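You operate a simulated robot arm through the tools that you are given. There is no shell and no other tool.

The job below is to be done with a simulated robot arm. You get a single attempt, and the scene is never put back.

Task
Set up the heater for the job card's bearing, but don't start it.
Fine: bearing over the post, steel bar shut, red lever down, dial at the card's value, white switch on.

The check looks at the end state, three seconds after you hand in, the way a careful person would. Anything else that was tipped, shoved, dropped, spilled or broken makes it a failure.

Robot
A 7-joint arm with a two-finger parallel gripper, fixed in place. Base frame: the origin is at the foot of the arm, x ahead of it, y to its left, z up; the work surface is at about z = 86. Units: cm, degrees, N and s.
With the tool pointing down near the work surface it reaches from about 40 to 90 cm from the base axis. Its first joint turns from -143.0 to 143.0 degrees. Payload 3 kg.
The tool frame sits at the grasp point between the pads (the TCP): z along the fingers, y along the line on which they close. The tips reach 3 cm beyond it. Largest opening 9.4 cm; finger width 2.8, thickness 1; the body of the gripper, 5 by 9.6 cm, starts 5.5 cm behind the TCP.
Orientation is that of the tool frame in the base frame, as a unit quaternion [w, x, y, z]. With the fingers straight down and closing along the base's y, the tool's x points along the base's -x, its y along +y and its z along -z.

Tools
- The arm moves only by the tool play_rows. Its argument "deltas" is a list of rows, each a list of 7 numbers: the finger opening in cm, from 0 to 9.4, then the shift along the tool's x, y, z in cm, then the turn, a rotation vector about the tool's x, y, z in degrees. In form: [[gripper, x, y, z, wx, wy, wz], ...]. A call has 1 to 20 rows; each row shifts and turns the commanded pose from where the row before left it, along the tool's axes as they then stand. Each row takes 0.2 s and may step no farther than 5 cm and 8.6 degrees from the row before; otherwise, or with a gripper value out of range, the whole call is refused. A pose out of reach is approached as far as the arm can. The call stops where the force on the tool passes 50 N (or 10 N more than at its start, if that is more) or the arm is blocked; 0.2 s more then pass. The fingers move at their own pace (about 7.2 cm/s each) and stop on an object; they squeeze with about 45 N. The grip force told is the motor's: it shows also when the fingers shut on nothing. Time passes only in rows, and 0.2 s behind the last, so rows that do not move let the fingers close. The reply holds the time, the measured pose of the TCP, the force on the tool along the base axes, the opening and the grip force, in the units named above and with some noise, with the torque about the TCP (base axes, N m) and any sound that the robot's microphone picked up.
- Cameras (640 x 400 px; columns grow to the right, rows downward): "scene" is fixed at [39.97, 50.18, 164.4]; the picture's right is [-0.65, -0.76, 0.00], its down [-0.61, 0.53, -0.59] and it looks along [0.45, -0.39, -0.80] (base axes); focal length 274 px, centre (320, 200). "wrist" rides on the gripper at [7.6, 1.4, -10.2] in the tool frame; the picture's right is [-0.18, 0.98, 0.00], its down [-0.75, -0.14, -0.64] and it looks along [-0.63, -0.12, 0.77] (tool axes); focal length 243 px, centre (320, 200). There is no depth. A picture from a camera that has moved, and an enlarged one, comes with that camera's place and axes in the base frame and with its lens.
- camera(camera): a new picture of that camera. No time passes.
- zoom(camera, box): a new picture of the part [left, top, right, bottom] of that camera's present view, enlarged. No time passes.
- finish_job(): hands the job in; it is judged then, once.

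Nothing tells you positions but the pictures and the camera data. Unless the task says otherwise, let go and move clear before handing in.

The tools are called after "Request:" as name(argument=value, ...) on one line, values as JSON. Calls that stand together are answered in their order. play_rows: Moves the arm, as the interface text tells. Its arguments: {"type":"object","properties":{"deltas":{"type":"array"}},"required":["deltas"]} The other tools are called the same way: camera (camera) takes a picture; zoom (camera, box) takes an enlarged picture of a part of a camera's view; finish_job () hands the job in.

At the start:

```text
time_s: 0.0
eef_pos: [61.46, 3.99, 120.06]
tool_rot: [0.0, 0.0, 1.0, 0.0]
contact_force: [0.5, -0.7, 0.0]
torque: [0.02, -0.01, 0.01]
finger_gap: 9.42
grasp_force: 0.1
```

scene: 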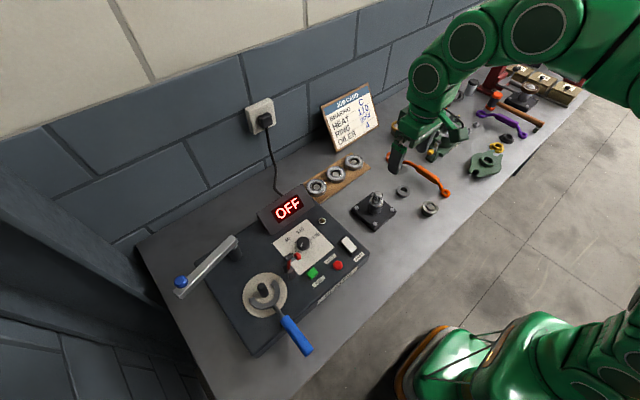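
wrist: 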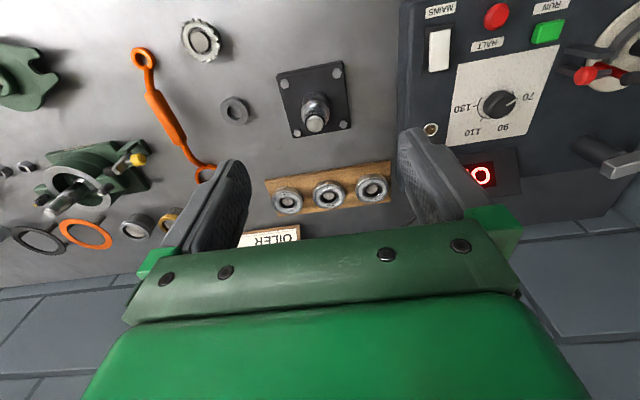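

I see a heater at the left with a dial, switches, a post, a steel bar and levers, and a job card on the wall with three bearings on a wooden tray. I'll zoom in on these before moving.

Request:
zoom(camera="scene", box=[310, 75, 390, 165])

Request:
zoom(camera="scene", box=[160, 180, 380, 360])

Request:
zoom(camera="scene", box=[290, 140, 450, 240])

Request:
zoom(camera="wrist", box=[390, 0, 640, 220])

Request:
zoom(camera="wrist", box=[180, 0, 420, 250])

```text
4.44 times, centred on (350, 120) of scene
camera zoom: at [39.97, 50.18, 164.4], right [-0.65, -0.76, 0.0], down [-0.61, 0.53, -0.59], along [0.45, -0.39, -0.8], focal length 1218 px, centre (187, 556)
```

zoom: 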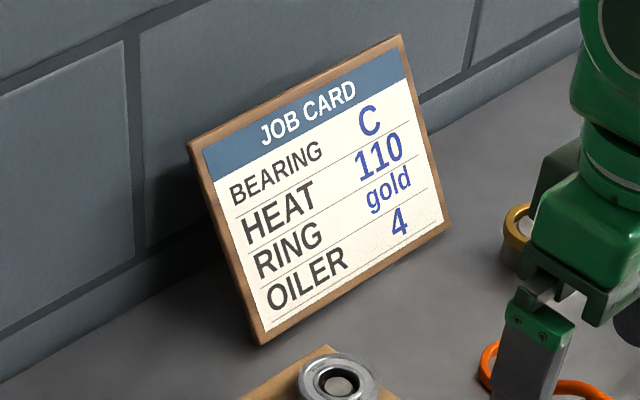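

```text
2.22 times, centred on (270, 270) of scene
camera zoom: at [39.97, 50.18, 164.4], right [-0.65, -0.76, 0.0], down [-0.61, 0.53, -0.59], along [0.45, -0.39, -0.8], focal length 609 px, centre (431, 44)
```

zoom: 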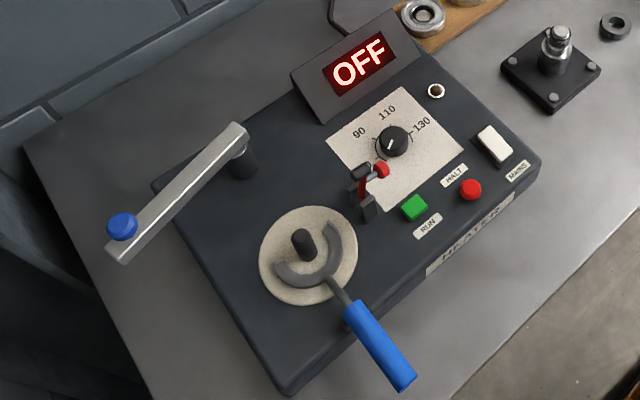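

```text
4.00 times, centred on (370, 190) of scene
camera zoom: at [39.97, 50.18, 164.4], right [-0.65, -0.76, 0.0], down [-0.61, 0.53, -0.59], along [0.45, -0.39, -0.8], focal length 1096 px, centre (120, 240)
```

zoom: 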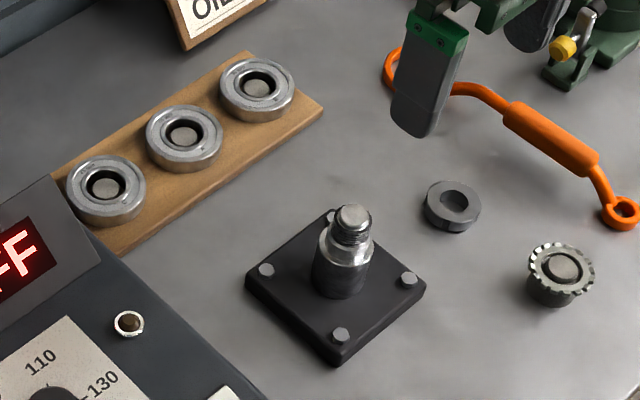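

```text
1.82 times, centred on (515, 110) of wrist
camera zoom: at [53.91, 5.37, 130.27], right [0.18, 0.98, 0.0], down [0.75, -0.14, 0.64], along [0.63, -0.12, -0.77], focal length 441 px, centre (-34, 364)
```

zoom: 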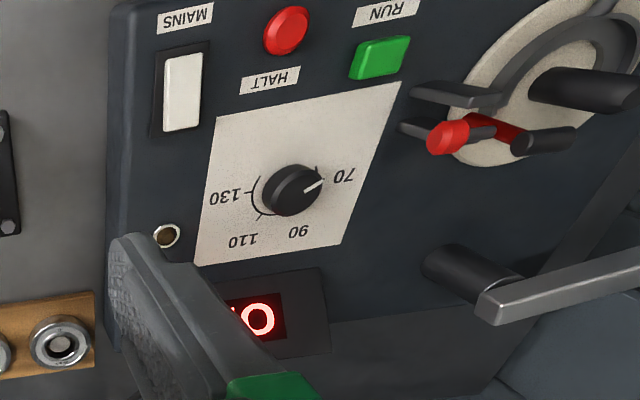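

```text
1.60 times, centred on (300, 125) of wrist
camera zoom: at [53.91, 5.37, 130.27], right [0.18, 0.98, 0.0], down [0.75, -0.14, 0.64], along [0.63, -0.12, -0.77], focal length 388 px, centre (352, 320)
```

zoom: 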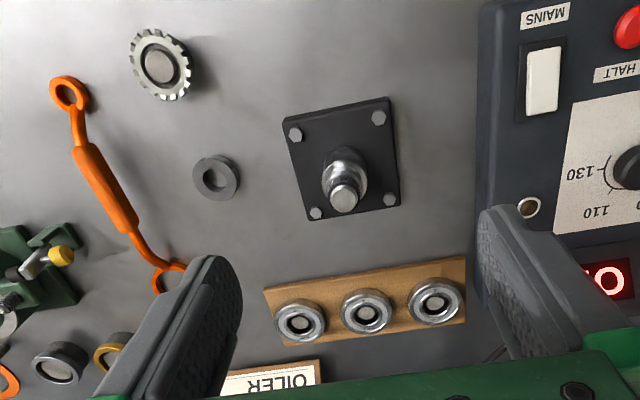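

The card reads bearing C, heat 110. I need to know which bearing on the tray is C and how the heater parts work, so I'll zoom closer.

Request:
zoom(camera="scene", box=[300, 145, 380, 205])

Request:
zoom(camera="scene", box=[235, 255, 325, 360])

Request:
zoom(camera="scene", box=[165, 220, 265, 310])

Request:
zoom(camera="scene", box=[260, 210, 370, 290])

Request:
zoom(camera="wrist", box=[260, 160, 400, 240])

Request:
zoom(camera="wrist", box=[520, 0, 640, 200])

```text
6.67 times, centred on (340, 175) of scene
camera zoom: at [39.97, 50.18, 164.4], right [-0.65, -0.76, 0.0], down [-0.61, 0.53, -0.59], along [0.45, -0.39, -0.8], focal length 1827 px, centre (187, 367)
```

zoom: 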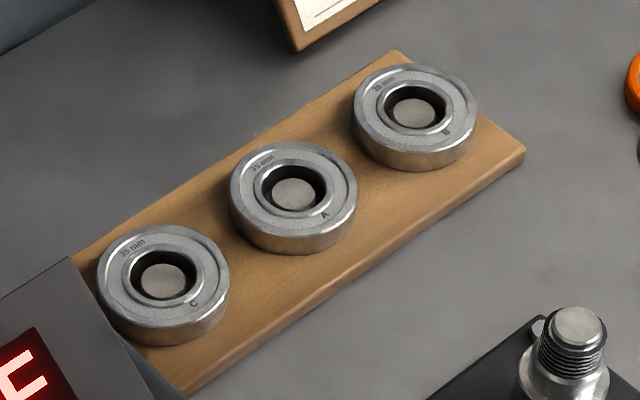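

```text
3.81 times, centred on (280, 308) of scene
camera zoom: at [39.97, 50.18, 164.4], right [-0.65, -0.76, 0.0], down [-0.61, 0.53, -0.59], along [0.45, -0.39, -0.8], focal length 1044 px, centre (472, -210)
```

zoom: 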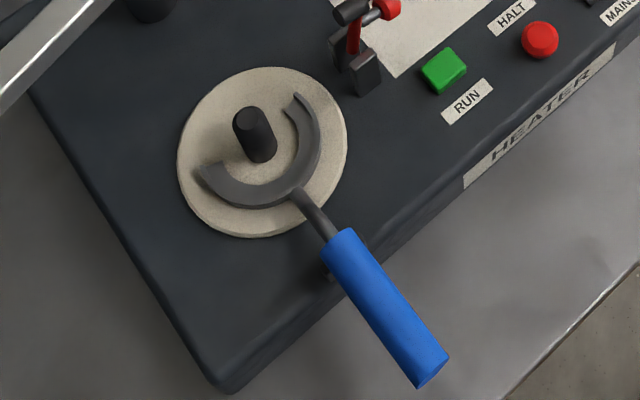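

```text
4.44 times, centred on (215, 265) of scene
camera zoom: at [39.97, 50.18, 164.4], right [-0.65, -0.76, 0.0], down [-0.61, 0.53, -0.59], along [0.45, -0.39, -0.8], focal length 1218 px, centre (787, -89)
```

zoom: 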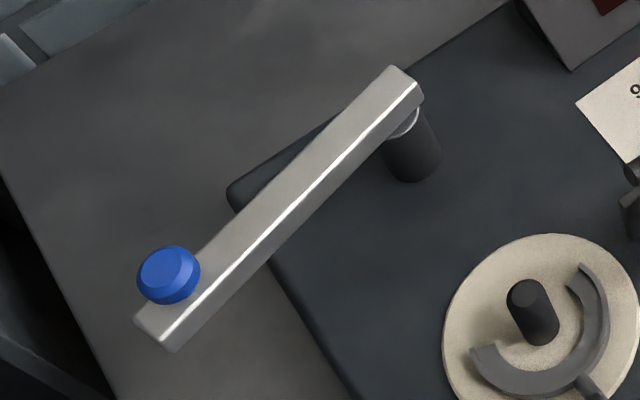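

```text
5.00 times, centred on (315, 250) of scene
camera zoom: at [39.97, 50.18, 164.4], right [-0.65, -0.76, 0.0], down [-0.61, 0.53, -0.59], along [0.45, -0.39, -0.8], focal length 1371 px, centre (345, -50)
```

zoom: 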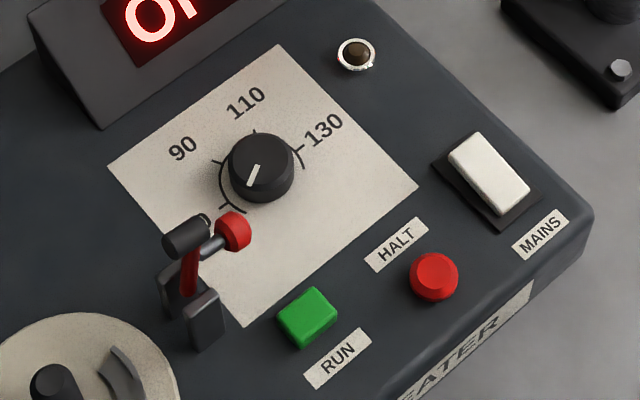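

```text
4.57 times, centred on (330, 200) of wrist
camera zoom: at [53.91, 5.37, 130.27], right [0.18, 0.98, 0.0], down [0.75, -0.14, 0.64], along [0.63, -0.12, -0.77], focal length 1109 px, centre (274, 200)
```

zoom: 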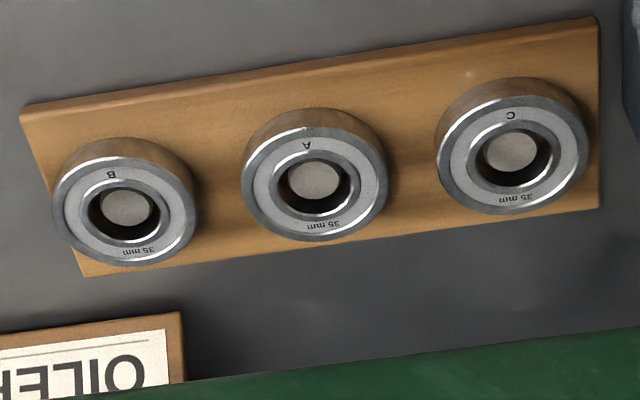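

```text
2.00 times, centred on (580, 100) of wrist
camera zoom: at [53.91, 5.37, 130.27], right [0.18, 0.98, 0.0], down [0.75, -0.14, 0.64], along [0.63, -0.12, -0.77], focal length 485 px, centre (-200, 400)
```

zoom: 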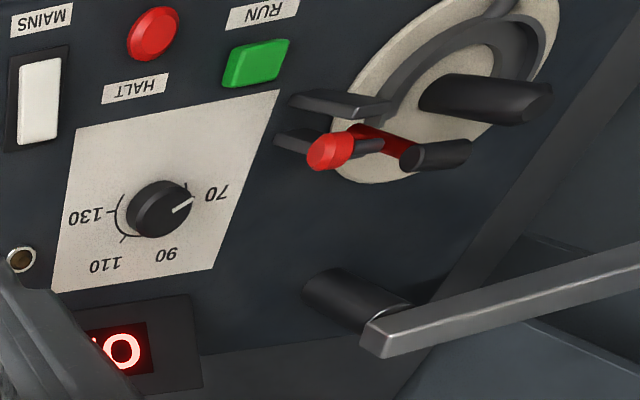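

Bearing C is the one nearest the heater, around (87.7, 10.5), and the heater post is around (66.7, 46.3). I'll carry the wrist camera high over the heater to study the levers, dial and bar from closer.

Request:
play_rows(deltas=[[9.4, 1.55, 4.02, 0.2, 0, 0, 0], [9.4, 1.55, 4.02, 0.2, 0, 0, 0], [9.4, 1.55, 4.02, 0.2, 0, 0, 0], [9.4, 1.55, 4.02, 0.2, 0, 0, 0], [9.4, 1.55, 4.02, 0.2, 0, 0, 0], [9.4, 1.55, 4.02, 0.2, 0, 0, 0], [9.4, 1.55, 4.02, 0.2, 0, 0, 0], [9.4, 1.55, 4.02, 0.2, 0, 0, 0], [9.4, 1.55, 4.02, 0.2, 0, 0, 0], [9.4, 1.55, 4.02, 0.2, 0, 0, 0]])

Request:
camera(camera="wrist")

Request:
camera(camera="scene")

```text
time_s: 2.2
eef_pos: [45.84, 44.2, 117.99]
tool_rot: [0.0, 0.001, 1.0, 0.0]
contact_force: [-0.3, 0.1, 0.8]
torque: [-0.01, -0.04, -0.02]
finger_gap: 9.38
grasp_force: 0.0
```

```text
taken
camera wrist: at [38.31, 45.62, 128.23], right [0.18, 0.98, 0.0], down [0.75, -0.14, 0.64], along [0.63, -0.12, -0.77], focal length 243 px, centre (320, 200)
```

wrist: 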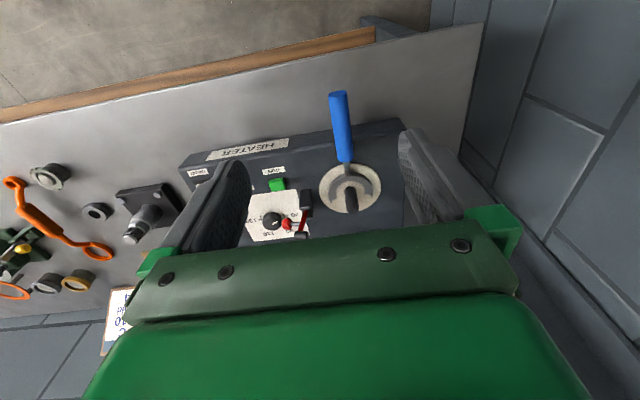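

```text
taken
```

scene: 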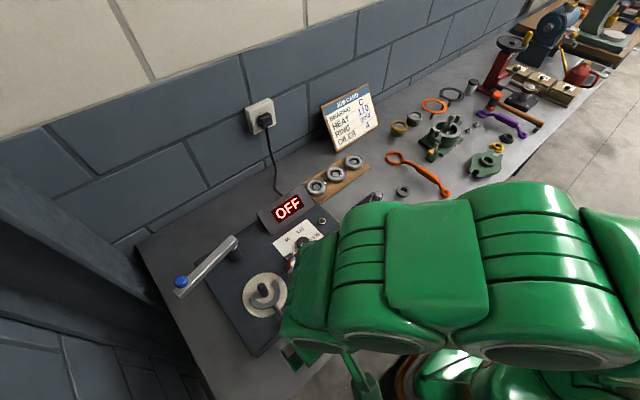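

The wrist view shows the heater plate, fork, red lever and dial from the front. I'll zoom in on each.

Request:
zoom(camera="wrist", box=[240, 140, 400, 240])

Request:
zoom(camera="wrist", box=[245, 180, 325, 240])

Request:
zoom(camera="wrist", box=[180, 120, 300, 200])

```text
4.00 times, centred on (320, 190) of wrist
camera zoom: at [38.31, 45.62, 128.23], right [0.18, 0.98, 0.0], down [0.75, -0.14, 0.64], along [0.63, -0.12, -0.77], focal length 970 px, centre (320, 240)
```

zoom: 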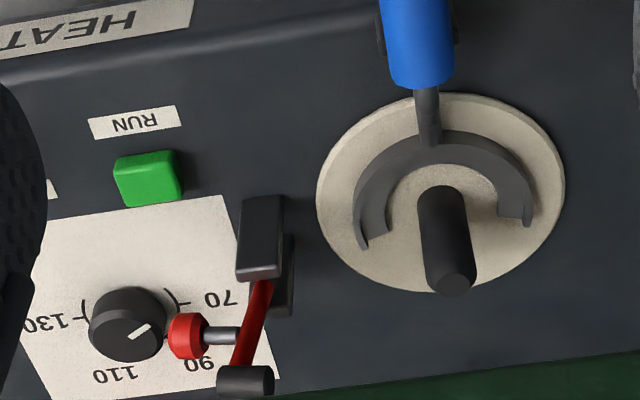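

```text
6.67 times, centred on (285, 210) of wrist
camera zoom: at [38.31, 45.62, 128.23], right [0.18, 0.98, 0.0], down [0.75, -0.14, 0.64], along [0.63, -0.12, -0.77], focal length 1618 px, centre (553, 133)
```

zoom: 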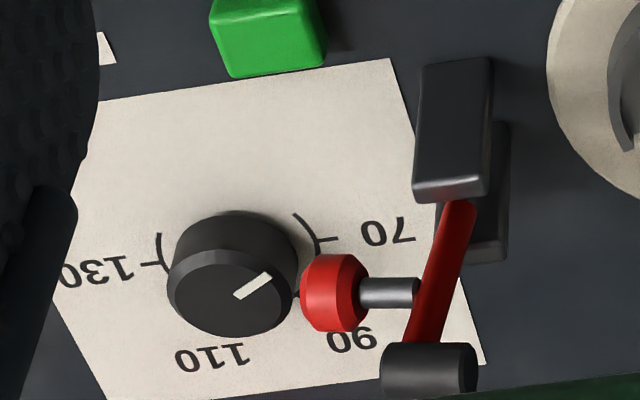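

```text
5.00 times, centred on (240, 160) of wrist
camera zoom: at [38.31, 45.62, 128.23], right [0.18, 0.98, 0.0], down [0.75, -0.14, 0.64], along [0.63, -0.12, -0.77], focal length 1213 px, centre (720, 400)
```

zoom: 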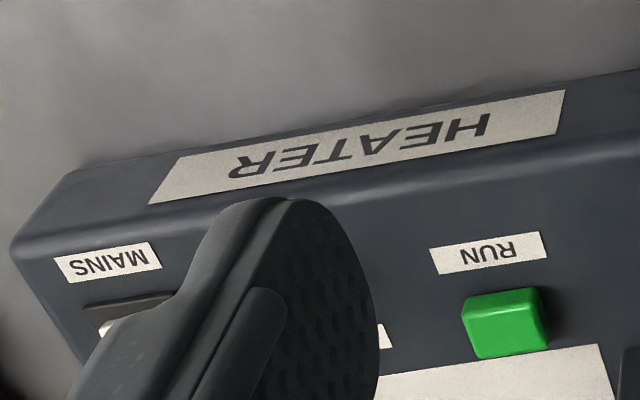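

The red lever stands upright in a clevis beside the dial, and the fork lies around the post with its handle towards the robot. Next I'll look at the white switch and the dial up close.

Request:
play_rows(deltas=[[9.4, -0.65, -3.72, 1.7, 0, 0, 0], [9.4, -0.65, -3.72, 1.7, 0, 0, 0], [9.4, -0.65, -3.72, 1.7, 0, 0, 0], [9.4, -0.65, -3.72, 1.7, 0, 0, 0], [9.4, -0.65, -3.72, 1.7, 0, 0, 0], [9.4, -0.65, -3.72, 1.7, 0, 0, 0]])

Request:
camera(camera="wrist")

Request:
zoom(camera="wrist", box=[240, 140, 400, 240])

Request:
zoom(camera="scene", box=[160, 200, 320, 330])

```text
time_s: 3.6
eef_pos: [49.99, 21.66, 107.74]
tool_rot: [0.0, 0.0, 1.0, 0.0]
contact_force: [-0.4, 0.0, 0.3]
torque: [0.0, -0.01, 0.01]
finger_gap: 9.37
grasp_force: 0.1
```

```text
taken
camera wrist: at [42.35, 23.15, 118.0], right [0.18, 0.98, 0.0], down [0.75, -0.14, 0.64], along [0.63, -0.12, -0.77], focal length 243 px, centre (320, 200)
```

wrist: 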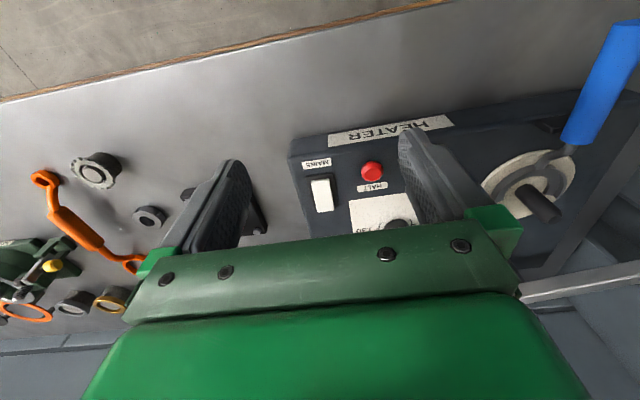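

```text
4.00 times, centred on (320, 190) of wrist
camera zoom: at [42.35, 23.15, 118.0], right [0.18, 0.98, 0.0], down [0.75, -0.14, 0.64], along [0.63, -0.12, -0.77], focal length 970 px, centre (320, 240)
```

zoom: 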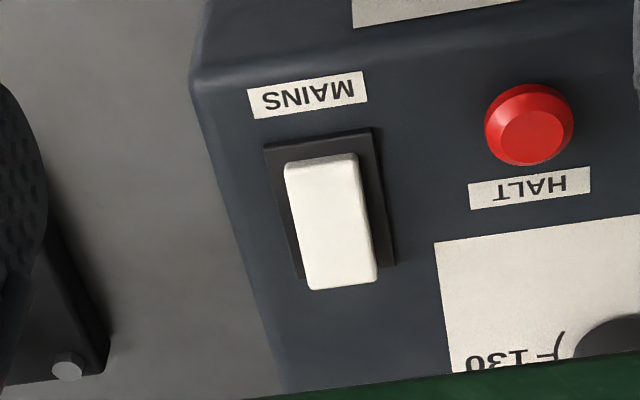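

```text
3.08 times, centred on (240, 265) of scene
camera zoom: at [39.97, 50.18, 164.4], right [-0.65, -0.76, 0.0], down [-0.61, 0.53, -0.59], along [0.45, -0.39, -0.8], focal length 843 px, centre (566, 0)
```

zoom: 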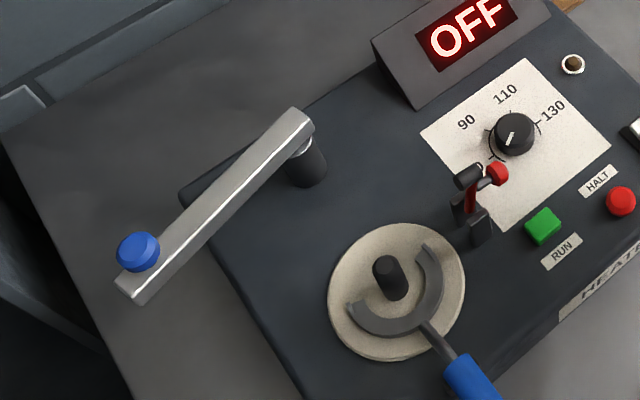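

The white paddle's far (+x) end is raised, at roughly (64.2, 19.8). I'll close the fingers and hover over that end before pressing it.

Request:
play_rows(deltas=[[0, -3.7, -0.465, 1.5, 0, 0, 0], [0, -3.7, -0.465, 1.5, 0, 0, 0], [0, -3.7, -0.465, 1.5, 0, 0, 0], [0, -3.7, -0.465, 1.5, 0, 0, 0], [0, 0, 0, 1.7, 0, 0, 0], [0, 0, 0, 0, 0, 0, 0]])

Request:
camera(camera="wrist")

Request:
zoom(camera="wrist", box=[240, 100, 400, 200])

Request:
zoom(camera="scene", box=[290, 190, 410, 265])

```text
time_s: 5.0
eef_pos: [64.67, 19.9, 100.14]
tool_rot: [0.0, 0.001, 1.0, 0.0]
contact_force: [0.5, 1.2, -0.7]
torque: [0.03, -0.02, 0.03]
finger_gap: 0.0
grasp_force: 32.8
```

```text
taken
camera wrist: at [57.1, 21.32, 110.35], right [0.18, 0.98, 0.0], down [0.75, -0.14, 0.64], along [0.63, -0.12, -0.77], focal length 243 px, centre (320, 200)
```

wrist: 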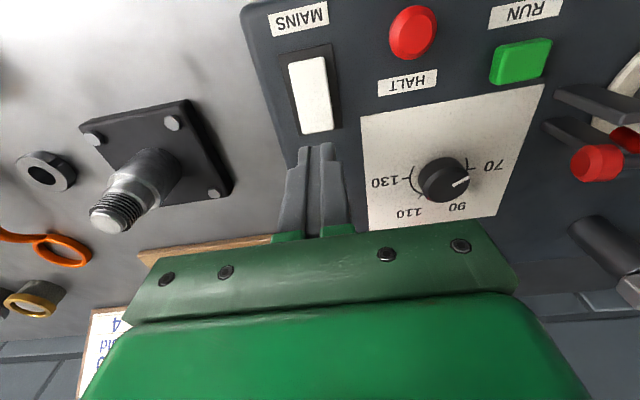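

```text
4.00 times, centred on (320, 150) of wrist
camera zoom: at [57.1, 21.32, 110.35], right [0.18, 0.98, 0.0], down [0.75, -0.14, 0.64], along [0.63, -0.12, -0.77], focal length 970 px, centre (320, 400)
```

zoom: 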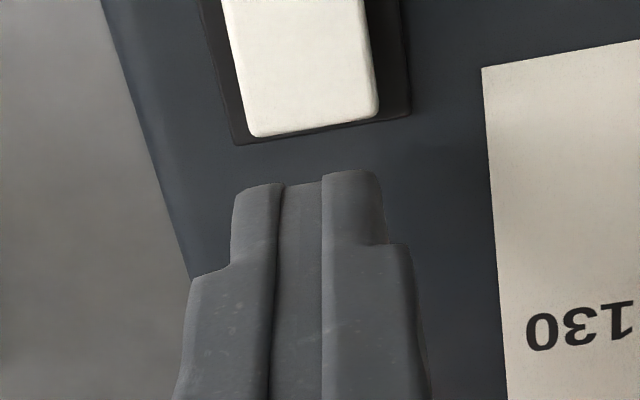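

```text
5.33 times, centred on (350, 228) of scene
camera zoom: at [39.97, 50.18, 164.4], right [-0.65, -0.76, 0.0], down [-0.61, 0.53, -0.59], along [0.45, -0.39, -0.8], focal length 1462 px, centre (160, 53)
```

zoom: 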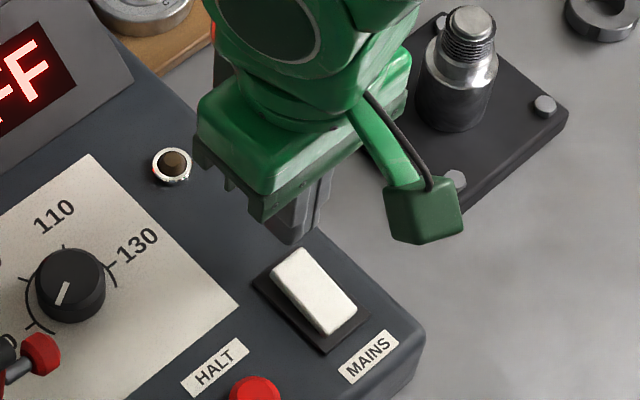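

The raised end sits at about z 93.2 and the fingertips are just above it, at x 64.7. I'll press down in small steps to flip the switch.

Request:
play_rows(deltas=[[0, 0, 0, 1.7, 0, 0, 0], [0, 0, 0, 1.6, 0, 0, 0], [0, 0, 0, 0.4, 0, 0, 0], [0, 0, 0, 0.3, 0, 0, 0], [0, 0, 0, 0.3, 0, 0, 0], [0, 0, 0, 0.3, 0, 0, 0]])

Request:
camera(camera="scene")

Request:
zoom(camera="scene", box=[270, 180, 390, 265])

```text
time_s: 6.2
eef_pos: [64.63, 19.98, 96.31]
tool_rot: [0.001, -0.001, 1.0, 0.001]
contact_force: [-2.4, 0.0, 8.9]
torque: [-0.01, 0.19, 0.03]
finger_gap: 0.0
grasp_force: 32.6
stopped in row 5: the force on the tool passed its limit at 61 N (the readings are from after the stop); the commanded pose is now the measured one
```

```text
taken
```

scene: 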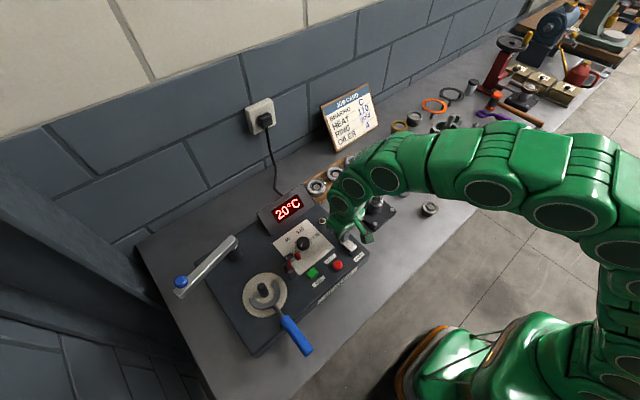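

```text
4.71 times, centred on (330, 222) of scene
camera zoom: at [39.97, 50.18, 164.4], right [-0.65, -0.76, 0.0], down [-0.61, 0.53, -0.59], along [0.45, -0.39, -0.8], focal length 1290 px, centre (273, 94)
```

zoom: 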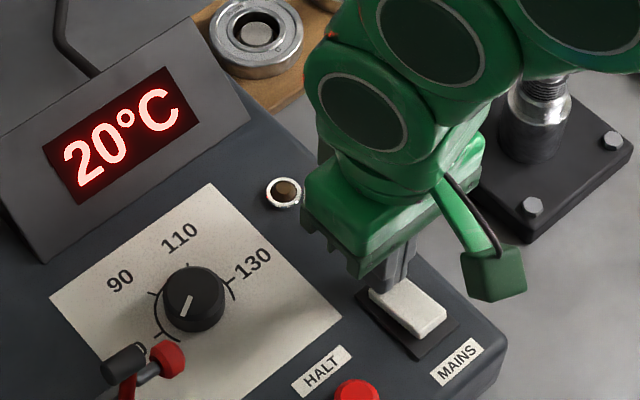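

The display now reads 20°C, so the mains is on. I'll lift off and check that the switch stays over, then look at the dial from above.

Request:
play_rows(deltas=[[0, 0, 0, -1.5, 0, 0, 0], [0, 0, 0, -3, 0, 0, 0], [0, 0, 0, -4, 0, 0, 0], [9.4, 2.0, 3, -2, 0, 0, 0], [9.4, 2, 3, -2, 0, 0, 0], [9.4, 0, 0, 0, 0, 0, 0]])

Request:
camera(camera="wrist")

Request:
zoom(camera="scene", box=[270, 180, 390, 265])

Request:
zoom(camera="wrist", box=[240, 100, 400, 220])

```text
time_s: 7.6
eef_pos: [60.73, 26.05, 108.84]
tool_rot: [0.002, 0.0, 1.0, 0.001]
contact_force: [-0.3, 0.2, 0.4]
torque: [0.03, -0.02, -0.01]
finger_gap: 9.39
grasp_force: 0.1
```

```text
taken
camera wrist: at [53.07, 27.43, 119.0], right [0.18, 0.98, 0.0], down [0.75, -0.14, 0.64], along [0.63, -0.12, -0.76], focal length 243 px, centre (320, 200)
```

wrist: 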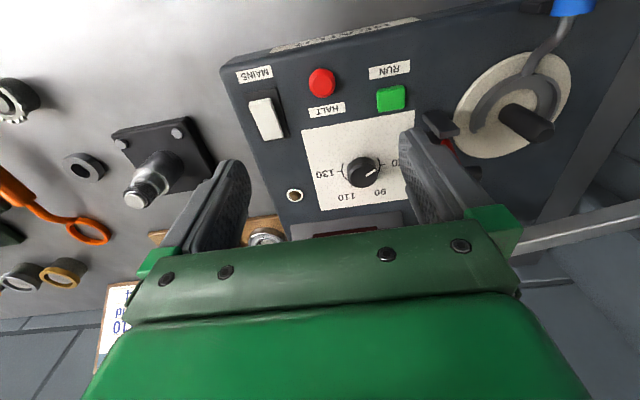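

```text
4.71 times, centred on (330, 222) of scene
camera zoom: at [39.97, 50.18, 164.4], right [-0.65, -0.76, 0.0], down [-0.61, 0.53, -0.59], along [0.45, -0.39, -0.8], focal length 1290 px, centre (273, 94)
```

zoom: 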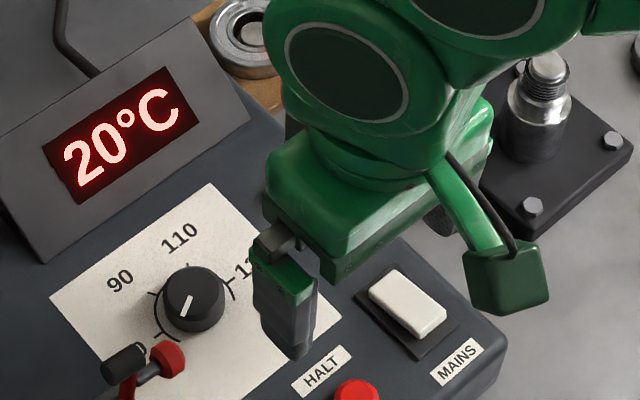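

```text
3.33 times, centred on (320, 160) of wrist
camera zoom: at [53.07, 27.43, 119.0], right [0.18, 0.98, 0.0], down [0.75, -0.14, 0.64], along [0.63, -0.12, -0.76], focal length 809 px, centre (320, 333)
```

zoom: 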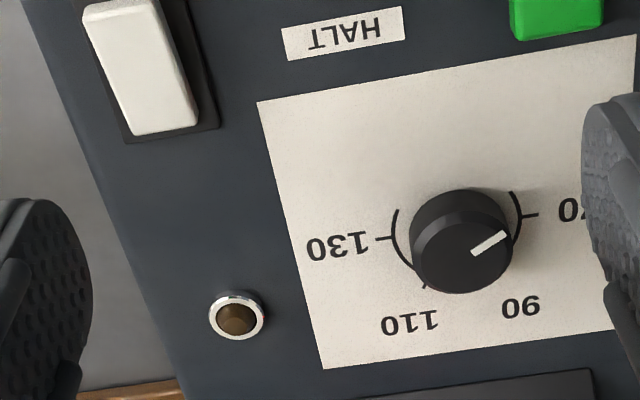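

The switch has stayed over. The dial centre is about (71.6, 29.5), with its pointer near 63 and the 110 mark about 141° clockwise of it. I'll move above the dial with the fingers partly open and turn the wrist −70° to leave room for turning it.

Request:
play_rows(deltas=[[6.5, -3.62, 1.15, 1.61, 0, 0, 0], [6.5, -3.62, 1.15, 1.61, 0, 0, 0], [6.5, -3.62, 1.15, 1.61, 0, 0, 0], [6.5, 0, 0, 0, 0, 0, -7.8], [6.5, 0, 0, 0, 0, 0, -7.8], [6.5, 0, 0, 0, 0, 0, -7.8], [6.5, 0, 0, 0, 0, 0, -7.8], [6.5, 0, 0, 0, 0, 0, -7.8], [6.5, 0, 0, 0, 0, 0, -7.8], [6.5, 0, 0, 0, 0, 0, -7.8], [6.5, 0, 0, 0, 0, 0, -7.8], [6.5, 0, 0, 0, 0, 0, -7.8], [6.5, 0, 0, 0, 0, 0, 0]])

Request:
camera(camera="wrist")

Request:
camera(camera="scene")

```text
time_s: 10.4
eef_pos: [71.7, 29.39, 104.1]
tool_rot: [0.003, -0.575, 0.818, 0.0]
contact_force: [0.4, -0.1, 0.0]
torque: [-0.01, 0.0, 0.0]
finger_gap: 6.49
grasp_force: 0.0
```

```text
taken
camera wrist: at [67.64, 22.74, 114.16], right [-0.86, 0.5, 0.0], down [0.38, 0.66, 0.64], along [0.33, 0.56, -0.76], focal length 243 px, centre (320, 200)
```

wrist: 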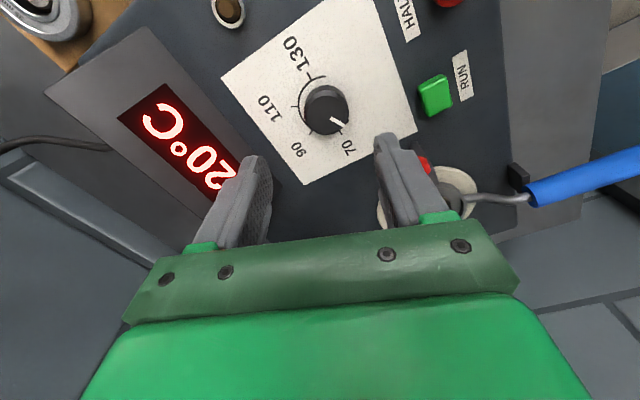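

```text
taken
```

scene: 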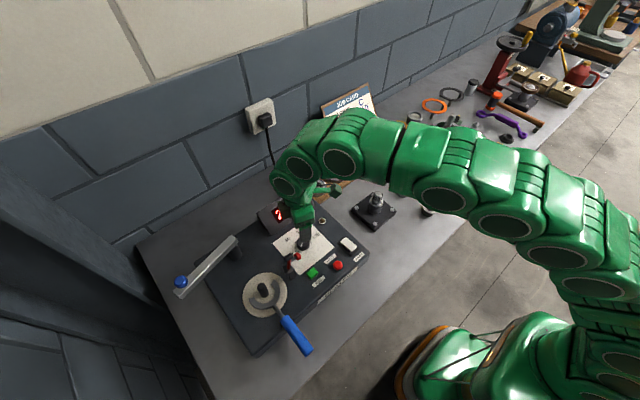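

The dial is clearly in view with the wrist turned. I'll zoom to fix its centre and the pointer angle.

Request:
zoom(camera="wrist", box=[260, 60, 390, 160])

```text
4.00 times, centred on (325, 110) of wrist
camera zoom: at [67.64, 22.74, 114.16], right [-0.86, 0.5, 0.0], down [0.38, 0.66, 0.64], along [0.33, 0.56, -0.76], focal length 970 px, centre (300, 560)
```

zoom: 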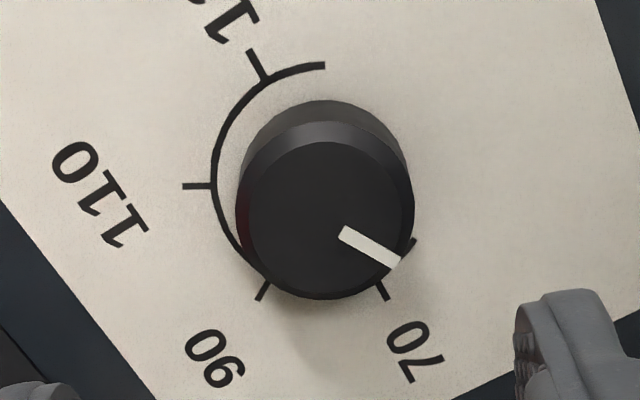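

The dial centre is (71.2, 29.9). The pointer is at its minimum of −30° and the 110 mark is at +120°, so it needs 150° clockwise in two 75° turns. I'll go down around the knob, checking contact as I go, and then grip.

Request:
play_rows(deltas=[[6.0, -0.29, 0.61, 3.5, 0, 0, 0], [6.0, 0, 0, 3.0, 0, 0, 0], [6.0, 0, 0, 1.8, 0, 0, 0], [6.0, 0, 0, 1.0, 0, 0, 0], [6.0, 0, 0, 0, 0, 0, 0]])

Request:
zoom(camera="scene", box=[260, 190, 380, 275])

Request:
camera(camera="wrist")

```text
time_s: 11.6
eef_pos: [71.31, 29.76, 95.03]
tool_rot: [0.004, -0.575, 0.818, -0.002]
contact_force: [-6.0, -4.8, 13.8]
torque: [-0.12, 0.69, 0.21]
finger_gap: 6.16
grasp_force: 2.1
stopped in row 5: the force on the tool passed its limit at 53 N (the readings are from after the stop); the commanded pose is now the measured one
```

```text
4.71 times, centred on (320, 232) of scene
camera zoom: at [39.97, 50.18, 164.4], right [-0.65, -0.76, 0.0], down [-0.61, 0.53, -0.59], along [0.45, -0.39, -0.8], focal length 1290 px, centre (320, 47)
```

zoom: 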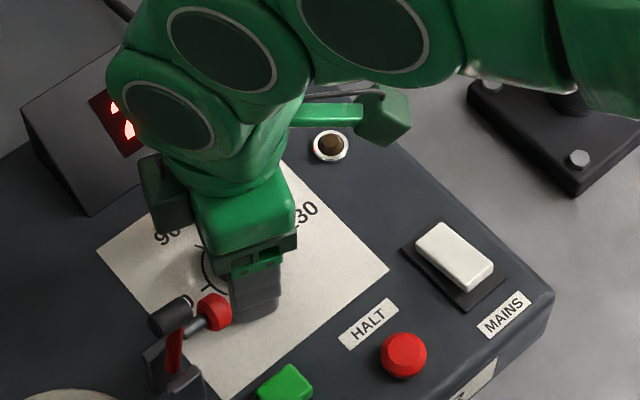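

```text
taken
camera wrist: at [67.29, 23.19, 105.19], right [-0.86, 0.5, -0.01], down [0.38, 0.66, 0.65], along [0.33, 0.56, -0.76], focal length 243 px, centre (320, 200)
```

wrist: 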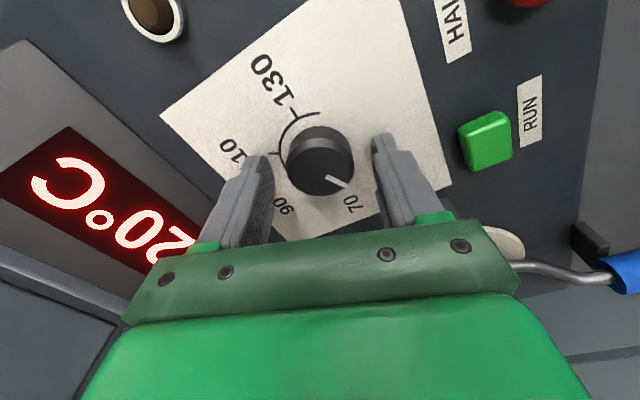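

The fingertips touched the panel at tip z ≈ 92.0, so the surface is higher than I estimated. I'll back up slightly and recheck the centring before gripping.

Request:
play_rows(deltas=[[6.0, 0, 0, -0.4, 0, 0, 0], [6.0, 0, 0, 0, 0, 0, 0]])

Request:
zoom(camera="wrist", box=[240, 100, 400, 220])

```text
time_s: 12.2
eef_pos: [71.16, 29.89, 95.48]
tool_rot: [0.005, -0.576, 0.817, -0.002]
contact_force: [-0.8, -1.0, -0.1]
torque: [-0.01, -0.01, -0.02]
finger_gap: 6.0
grasp_force: 0.0
```

```text
3.33 times, centred on (320, 160) of wrist
camera zoom: at [67.29, 23.23, 105.52], right [-0.86, 0.51, -0.01], down [0.38, 0.66, 0.65], along [0.33, 0.56, -0.76], focal length 809 px, centre (320, 333)
```

zoom: 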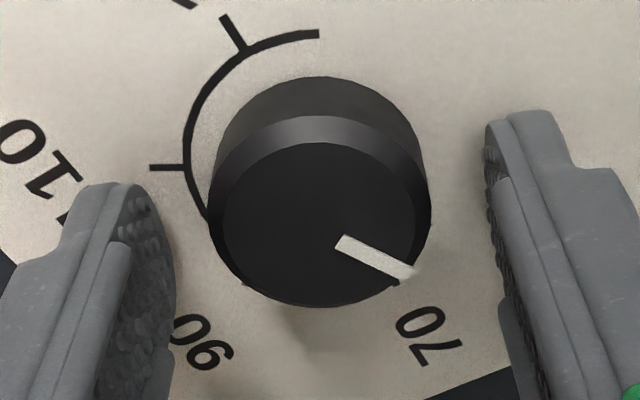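

The centre is confirmed at (71.0, 29.6), and the tips clear the panel with about 1.5 cm of knob between them. I'll shift slightly, close on the knob and turn it 75° clockwise.

Request:
play_rows(deltas=[[6.0, 0.34, 0, 0, 0, 0, 0], [2.5, 0, 0, 0, 0, 0, 0], [2.5, 0, 0, 0, 0, 0, 0], [2.5, 0, 0, 0, 0, 0, 0], [2.5, 0, 0, 0, 0, 0, 0]])

```text
time_s: 13.4
eef_pos: [71.09, 29.64, 95.34]
tool_rot: [0.005, -0.576, 0.817, -0.002]
contact_force: [-17.9, 5.0, 5.5]
torque: [0.1, 0.58, -0.02]
finger_gap: 3.77
grasp_force: 45.1
```

The grip is on, with a 19 N sideways imbalance, so the knob sits slightly towards −x. I'll shift slightly to relieve it before turning.

Request:
play_rows(deltas=[[2.5, 0, 0.12, 0, 0, 0, 0], [2.5, 0, 0, 0, 0, 0, 0]])

```text
time_s: 14.0
eef_pos: [71.11, 29.56, 95.32]
tool_rot: [0.005, -0.576, 0.818, -0.002]
contact_force: [-0.8, 6.9, 4.3]
torque: [0.28, 0.17, -0.01]
finger_gap: 3.76
grasp_force: 44.6
```

The sideways force is relieved. I'll turn the dial clockwise in steps.

Request:
play_rows(deltas=[[2.5, 0, 0, 0, 0, 0, 8.33], [2.5, 0, 0, 0, 0, 0, 8.33], [2.5, 0, 0, 0, 0, 0, 8.33]])

Request:
zoom(camera="wrist", box=[240, 100, 400, 220])

```text
time_s: 14.8
eef_pos: [71.23, 29.68, 95.35]
tool_rot: [0.005, -0.385, 0.923, -0.001]
contact_force: [14.5, -0.4, 6.9]
torque: [-0.54, -0.13, 0.01]
finger_gap: 3.77
grasp_force: 45.5
```

```text
3.33 times, centred on (320, 160) of wrist
camera zoom: at [64.66, 25.2, 105.52], right [-0.57, 0.82, 0.0], down [0.63, 0.43, 0.65], along [0.54, 0.37, -0.76], focal length 809 px, centre (320, 333)
```

zoom: 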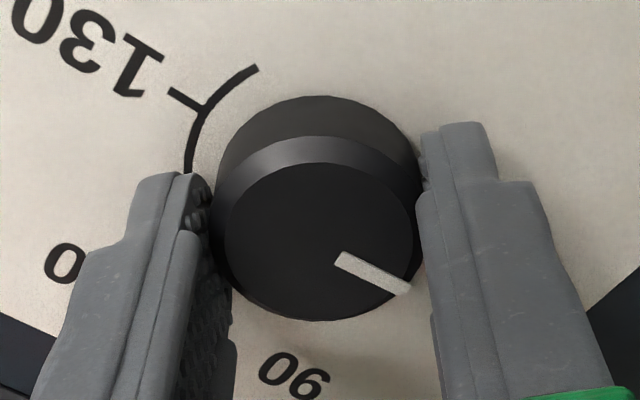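

The dial turns with the gripper without slipping. I'll continue with the rest of the first 75°.

Request:
play_rows(deltas=[[2.5, 0, 0, 0, 0, 0, 8.33], [2.5, 0, 0, 0, 0, 0, 8.33], [2.5, 0, 0, 0, 0, 0, 8.33], [2.5, 0, 0, 0, 0, 0, 8.33], [2.5, 0, 0, 0, 0, 0, 8.33], [2.5, 0, 0, 0, 0, 0, 8.33]])

Request:
zoom(camera="wrist", box=[240, 100, 400, 220])

Request:
zoom(camera="scene", box=[260, 190, 380, 275])

```text
time_s: 16.2
eef_pos: [71.12, 29.56, 95.35]
tool_rot: [0.004, 0.042, 0.999, 0.001]
contact_force: [19.0, -18.6, 8.8]
torque: [-0.82, -0.99, 0.02]
finger_gap: 3.77
grasp_force: 45.3
```

```text
3.33 times, centred on (320, 160) of wrist
camera zoom: at [63.55, 31.62, 105.54], right [0.27, 0.96, 0.0], down [0.73, -0.21, 0.65], along [0.62, -0.17, -0.76], focal length 809 px, centre (320, 333)
```

zoom: 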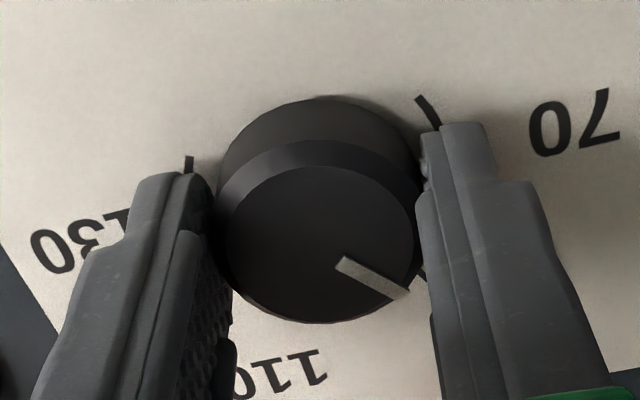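

```text
4.71 times, centred on (320, 232) of scene
camera zoom: at [39.97, 50.18, 164.4], right [-0.65, -0.76, 0.0], down [-0.61, 0.53, -0.59], along [0.45, -0.39, -0.8], focal length 1290 px, centre (320, 47)
```

zoom: 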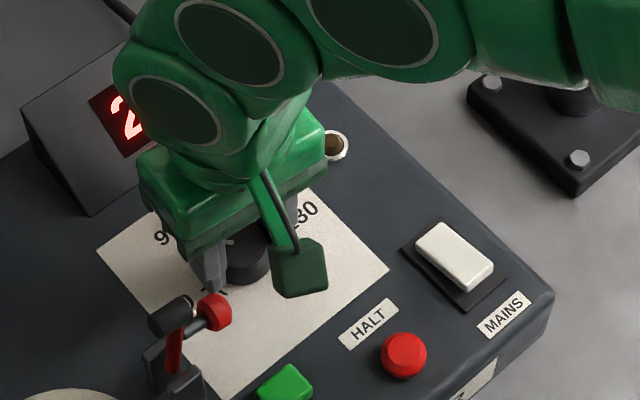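

The pointer has moved 75° with the gripper. I'll open, swing back 75° around the knob, and check before taking the second grip.

Request:
play_rows(deltas=[[6.0, 0, 0, 0, 0, 0, 0], [6.0, 0, 0, 0, 0, 0, 0], [6.0, 0, 0, 0, 0, 0, -8.33], [6.0, 0, 0, 0, 0, 0, -8.33], [6.0, 0, 0, 0, 0, 0, -8.33], [6.0, 0, 0, 0, 0, 0, -8.33], [6.0, 0, 0, 0, 0, 0, -8.33], [6.0, 0, 0, 0, 0, 0, -8.33], [6.0, 0, 0, 0, 0, 0, -8.33], [6.0, 0, 0, 0, 0, 0, -8.33], [6.0, 0, 0, 0, 0, 0, -8.33], [6.0, 0, 0, 0, 0, 0, 0]])

Request:
zoom(camera="wrist", box=[240, 100, 400, 220])

```text
time_s: 18.8
eef_pos: [70.99, 29.65, 95.33]
tool_rot: [0.003, -0.577, 0.817, -0.001]
contact_force: [-0.5, -0.5, -0.1]
torque: [-0.03, 0.01, 0.04]
finger_gap: 5.99
grasp_force: 0.0
```

```text
3.33 times, centred on (320, 160) of wrist
camera zoom: at [67.09, 22.92, 105.52], right [-0.86, 0.5, -0.01], down [0.38, 0.66, 0.65], along [0.33, 0.56, -0.76], focal length 809 px, centre (320, 333)
```

zoom: 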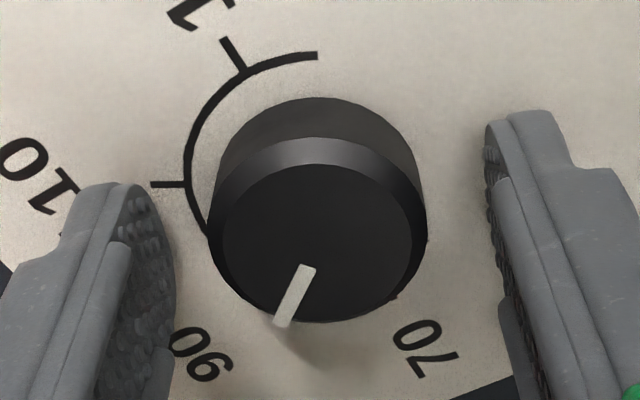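

The pointer now reads about 49.5° and the 110 mark is at about 120.5°, so it needs 71° more. I'll regrip and turn that much.

Request:
play_rows(deltas=[[6.0, 0.07, -0.06, 0, 0, 0, 0], [2.5, 0, 0, 0, 0, 0, 0], [2.5, 0, 0, 0, 0, 0, 0], [2.5, 0, 0, 0, 0, 0, 0], [2.5, 0, 0, 0, 0, 0, 0]])

```text
time_s: 20.0
eef_pos: [71.08, 29.53, 95.32]
tool_rot: [0.004, -0.576, 0.818, -0.001]
contact_force: [-7.1, -0.8, 1.1]
torque: [0.06, 0.39, -0.01]
finger_gap: 3.78
grasp_force: 44.5
```

The second grip is good with little side force. I'll turn 71° clockwise.

Request:
play_rows(deltas=[[2.5, 0, 0, 0, 0, 0, 7.89], [2.5, 0, 0, 0, 0, 0, 7.89], [2.5, 0, 0, 0, 0, 0, 7.89], [2.5, 0, 0, 0, 0, 0, 7.89], [2.5, 0, 0, 0, 0, 0, 7.89], [2.5, 0, 0, 0, 0, 0, 7.89], [2.5, 0, 0, 0, 0, 0, 7.89], [2.5, 0, 0, 0, 0, 0, 7.89], [2.5, 0, 0, 0, 0, 0, 7.89], [2.5, 0, 0, 0, 0, 0, 0]])

Request:
zoom(camera="wrist", box=[240, 100, 400, 220])

```text
time_s: 22.2
eef_pos: [71.09, 29.49, 95.46]
tool_rot: [0.004, 0.008, 1.0, 0.002]
contact_force: [-5.0, 1.4, -5.3]
torque: [-0.01, -0.04, 0.0]
finger_gap: 3.76
grasp_force: 45.4
```

```text
3.33 times, centred on (320, 160) of wrist
camera zoom: at [63.42, 31.07, 105.52], right [0.2, 0.98, 0.0], down [0.75, -0.15, 0.65], along [0.64, -0.13, -0.76], focal length 809 px, centre (320, 333)
```

zoom: 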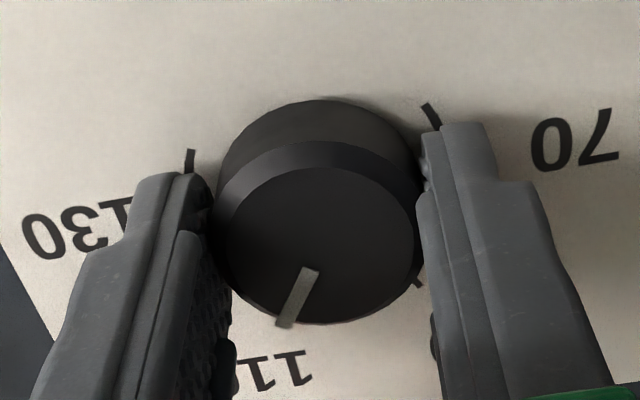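

The pointer measures about 122° against the 110 mark at 120.5°. I'll release, rise, and check it from a clearer view.

Request:
play_rows(deltas=[[6.0, 0, 0, 0, 0, 0, 0], [6.0, 0, 0, 0, 0, 0, 0], [6.0, 0, 0, -3, 0, 0, 0], [6.0, 0, 0, -4, 0, 0, 0], [6.0, 2, 0, -4, 0, 0, 0], [9.4, 3, 0, -3, 0, 0, 0], [9.4, 3, 0, 0, 0, 0, 0], [9.4, 0, 0, 0, 0, 0, 0]])

Request:
camera(camera="wrist")

Request:
zoom(camera="scene", box=[260, 190, 380, 275])

Request:
zoom(camera="wrist", box=[270, 130, 370, 205])

```text
time_s: 24.0
eef_pos: [62.83, 29.42, 109.38]
tool_rot: [0.003, 0.006, 1.0, 0.001]
contact_force: [-0.3, 0.2, 0.8]
torque: [0.0, 0.01, -0.02]
finger_gap: 9.42
grasp_force: 0.1
```

```text
taken
camera wrist: at [55.28, 31.08, 119.49], right [0.2, 0.98, 0.0], down [0.75, -0.15, 0.65], along [0.64, -0.12, -0.76], focal length 243 px, centre (320, 200)
```

wrist: 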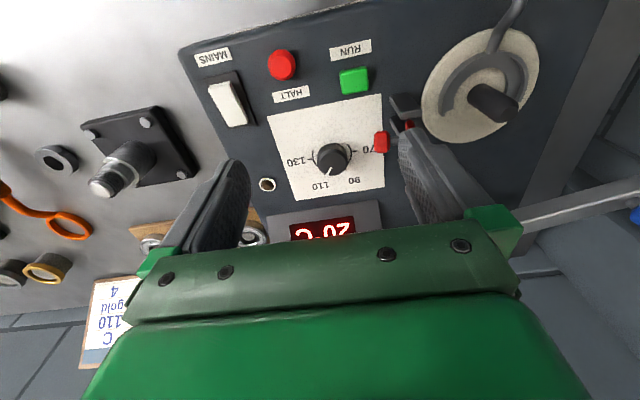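

```text
4.71 times, centred on (320, 232) of scene
camera zoom: at [39.97, 50.18, 164.4], right [-0.65, -0.76, 0.0], down [-0.61, 0.53, -0.59], along [0.45, -0.39, -0.8], focal length 1290 px, centre (320, 47)
```

zoom: 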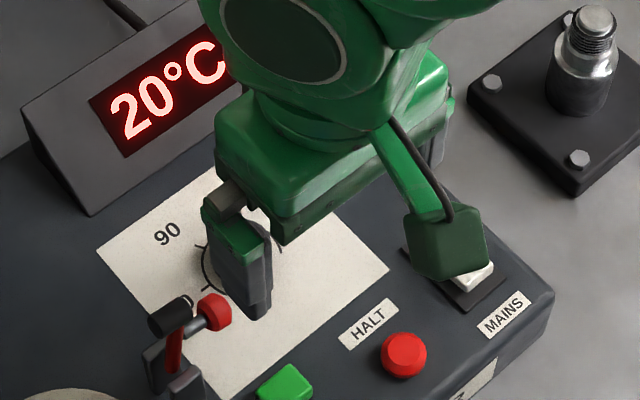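

```text
5.33 times, centred on (320, 168) of wrist
camera zoom: at [55.28, 31.08, 119.49], right [0.2, 0.98, 0.0], down [0.75, -0.15, 0.65], along [0.64, -0.12, -0.76], focal length 1294 px, centre (320, 373)
```

zoom: 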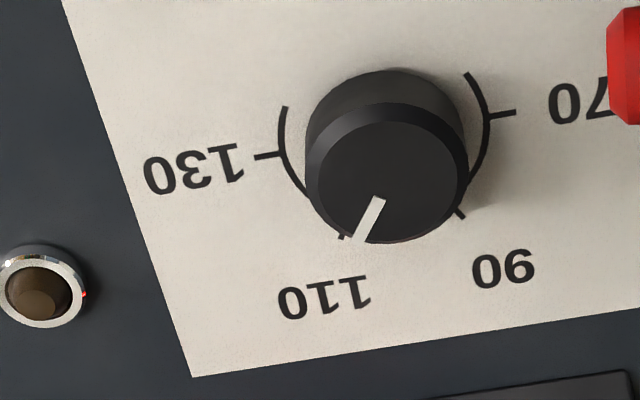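

The pointer lies on the 110 mark, within about 1°. Next I'll go to bearing C near (87.7, 10.5). I'll turn the wrist −90° so the fingers close along x, clear of bearing A and the heater's side.

Request:
play_rows(deltas=[[9.4, -3.55, -2.7, 0.4, 0, 0, 0], [9.4, -3.55, -2.7, 0.4, 0, 0, 0], [9.4, -3.55, -2.7, 0.4, 0, 0, 0], [9.4, -3.55, -2.7, 0.4, 0, 0, 0], [9.4, -3.55, -2.7, 0.4, 0, 0, 0], [9.4, -3.55, -2.7, 0.4, 0, 0, 0], [9.4, -3.55, -2.7, 0.4, 0, 0, 0], [9.4, 0, 0, 0, 0, 0, 0]])

Request:
zoom(camera="scene", box=[230, 190, 390, 290])

```text
time_s: 25.8
eef_pos: [85.93, 11.73, 106.9]
tool_rot: [0.004, 0.007, 1.0, 0.0]
contact_force: [0.0, 0.4, 0.6]
torque: [0.0, 0.0, -0.02]
finger_gap: 9.4
grasp_force: 0.0
out of reach, approached as far as the arm can: row 7
```

```text
4.00 times, centred on (310, 240) of scene
camera zoom: at [39.97, 50.18, 164.4], right [-0.65, -0.76, 0.0], down [-0.61, 0.53, -0.59], along [0.45, -0.39, -0.8], focal length 1096 px, centre (360, 40)
```

zoom: 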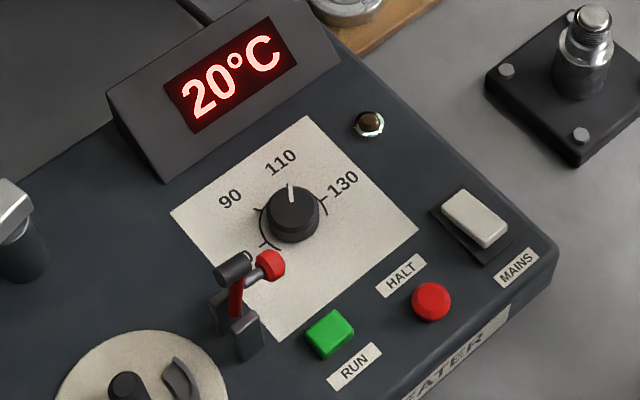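

The dial reads 110 in the scene view too. The arm is at its reach limit at this height, so I'll turn the wrist here and then go lower, where it reaches farther.

Request:
play_rows(deltas=[[9.4, 1.0, -1.0, 0, 0, 0, 0], [9.4, 0, 0, 0, 0, 0, -8.2], [9.4, 0, 0, 0, 0, 0, -8.2], [9.4, 0, 0, 0, 0, 0, -8.2], [9.4, 0, 0, 0, 0, 0, -8.2], [9.4, 0, 0, 0, 0, 0, -8.2], [9.4, 0, 0, 0, 0, 0, -8.2], [9.4, 0, 0, 0, 0, 0, -8.2], [9.4, 0, 0, 0, 0, 0, -8.2], [9.4, 0, 0, 0, 0, 0, -8.2], [9.4, 0, 0, 0, 0, 0, -8.2], [9.4, 0, 0, 0, 0, 0, -8.2], [9.4, 0, 0, 0, 0, 0, 0]])

Request:
camera(camera="wrist")

Request:
camera(camera="scene")

```text
time_s: 28.6
eef_pos: [84.79, 10.7, 106.71]
tool_rot: [0.004, -0.704, 0.71, -0.002]
contact_force: [-0.1, 0.0, -0.6]
torque: [-0.01, 0.0, 0.0]
finger_gap: 9.42
grasp_force: 0.1
```

```text
taken
camera wrist: at [83.28, 3.17, 116.93], right [-0.98, 0.19, -0.01], down [0.14, 0.75, 0.65], along [0.13, 0.63, -0.76], focal length 243 px, centre (320, 200)
```

wrist: 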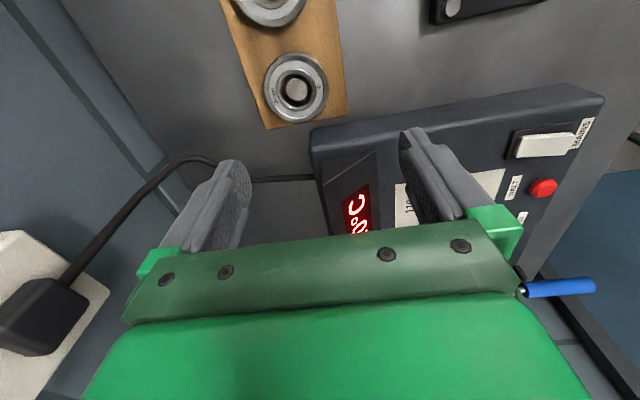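

```text
taken
```

scene: 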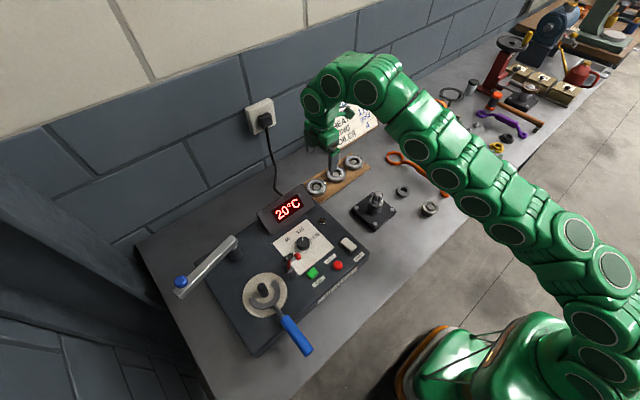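

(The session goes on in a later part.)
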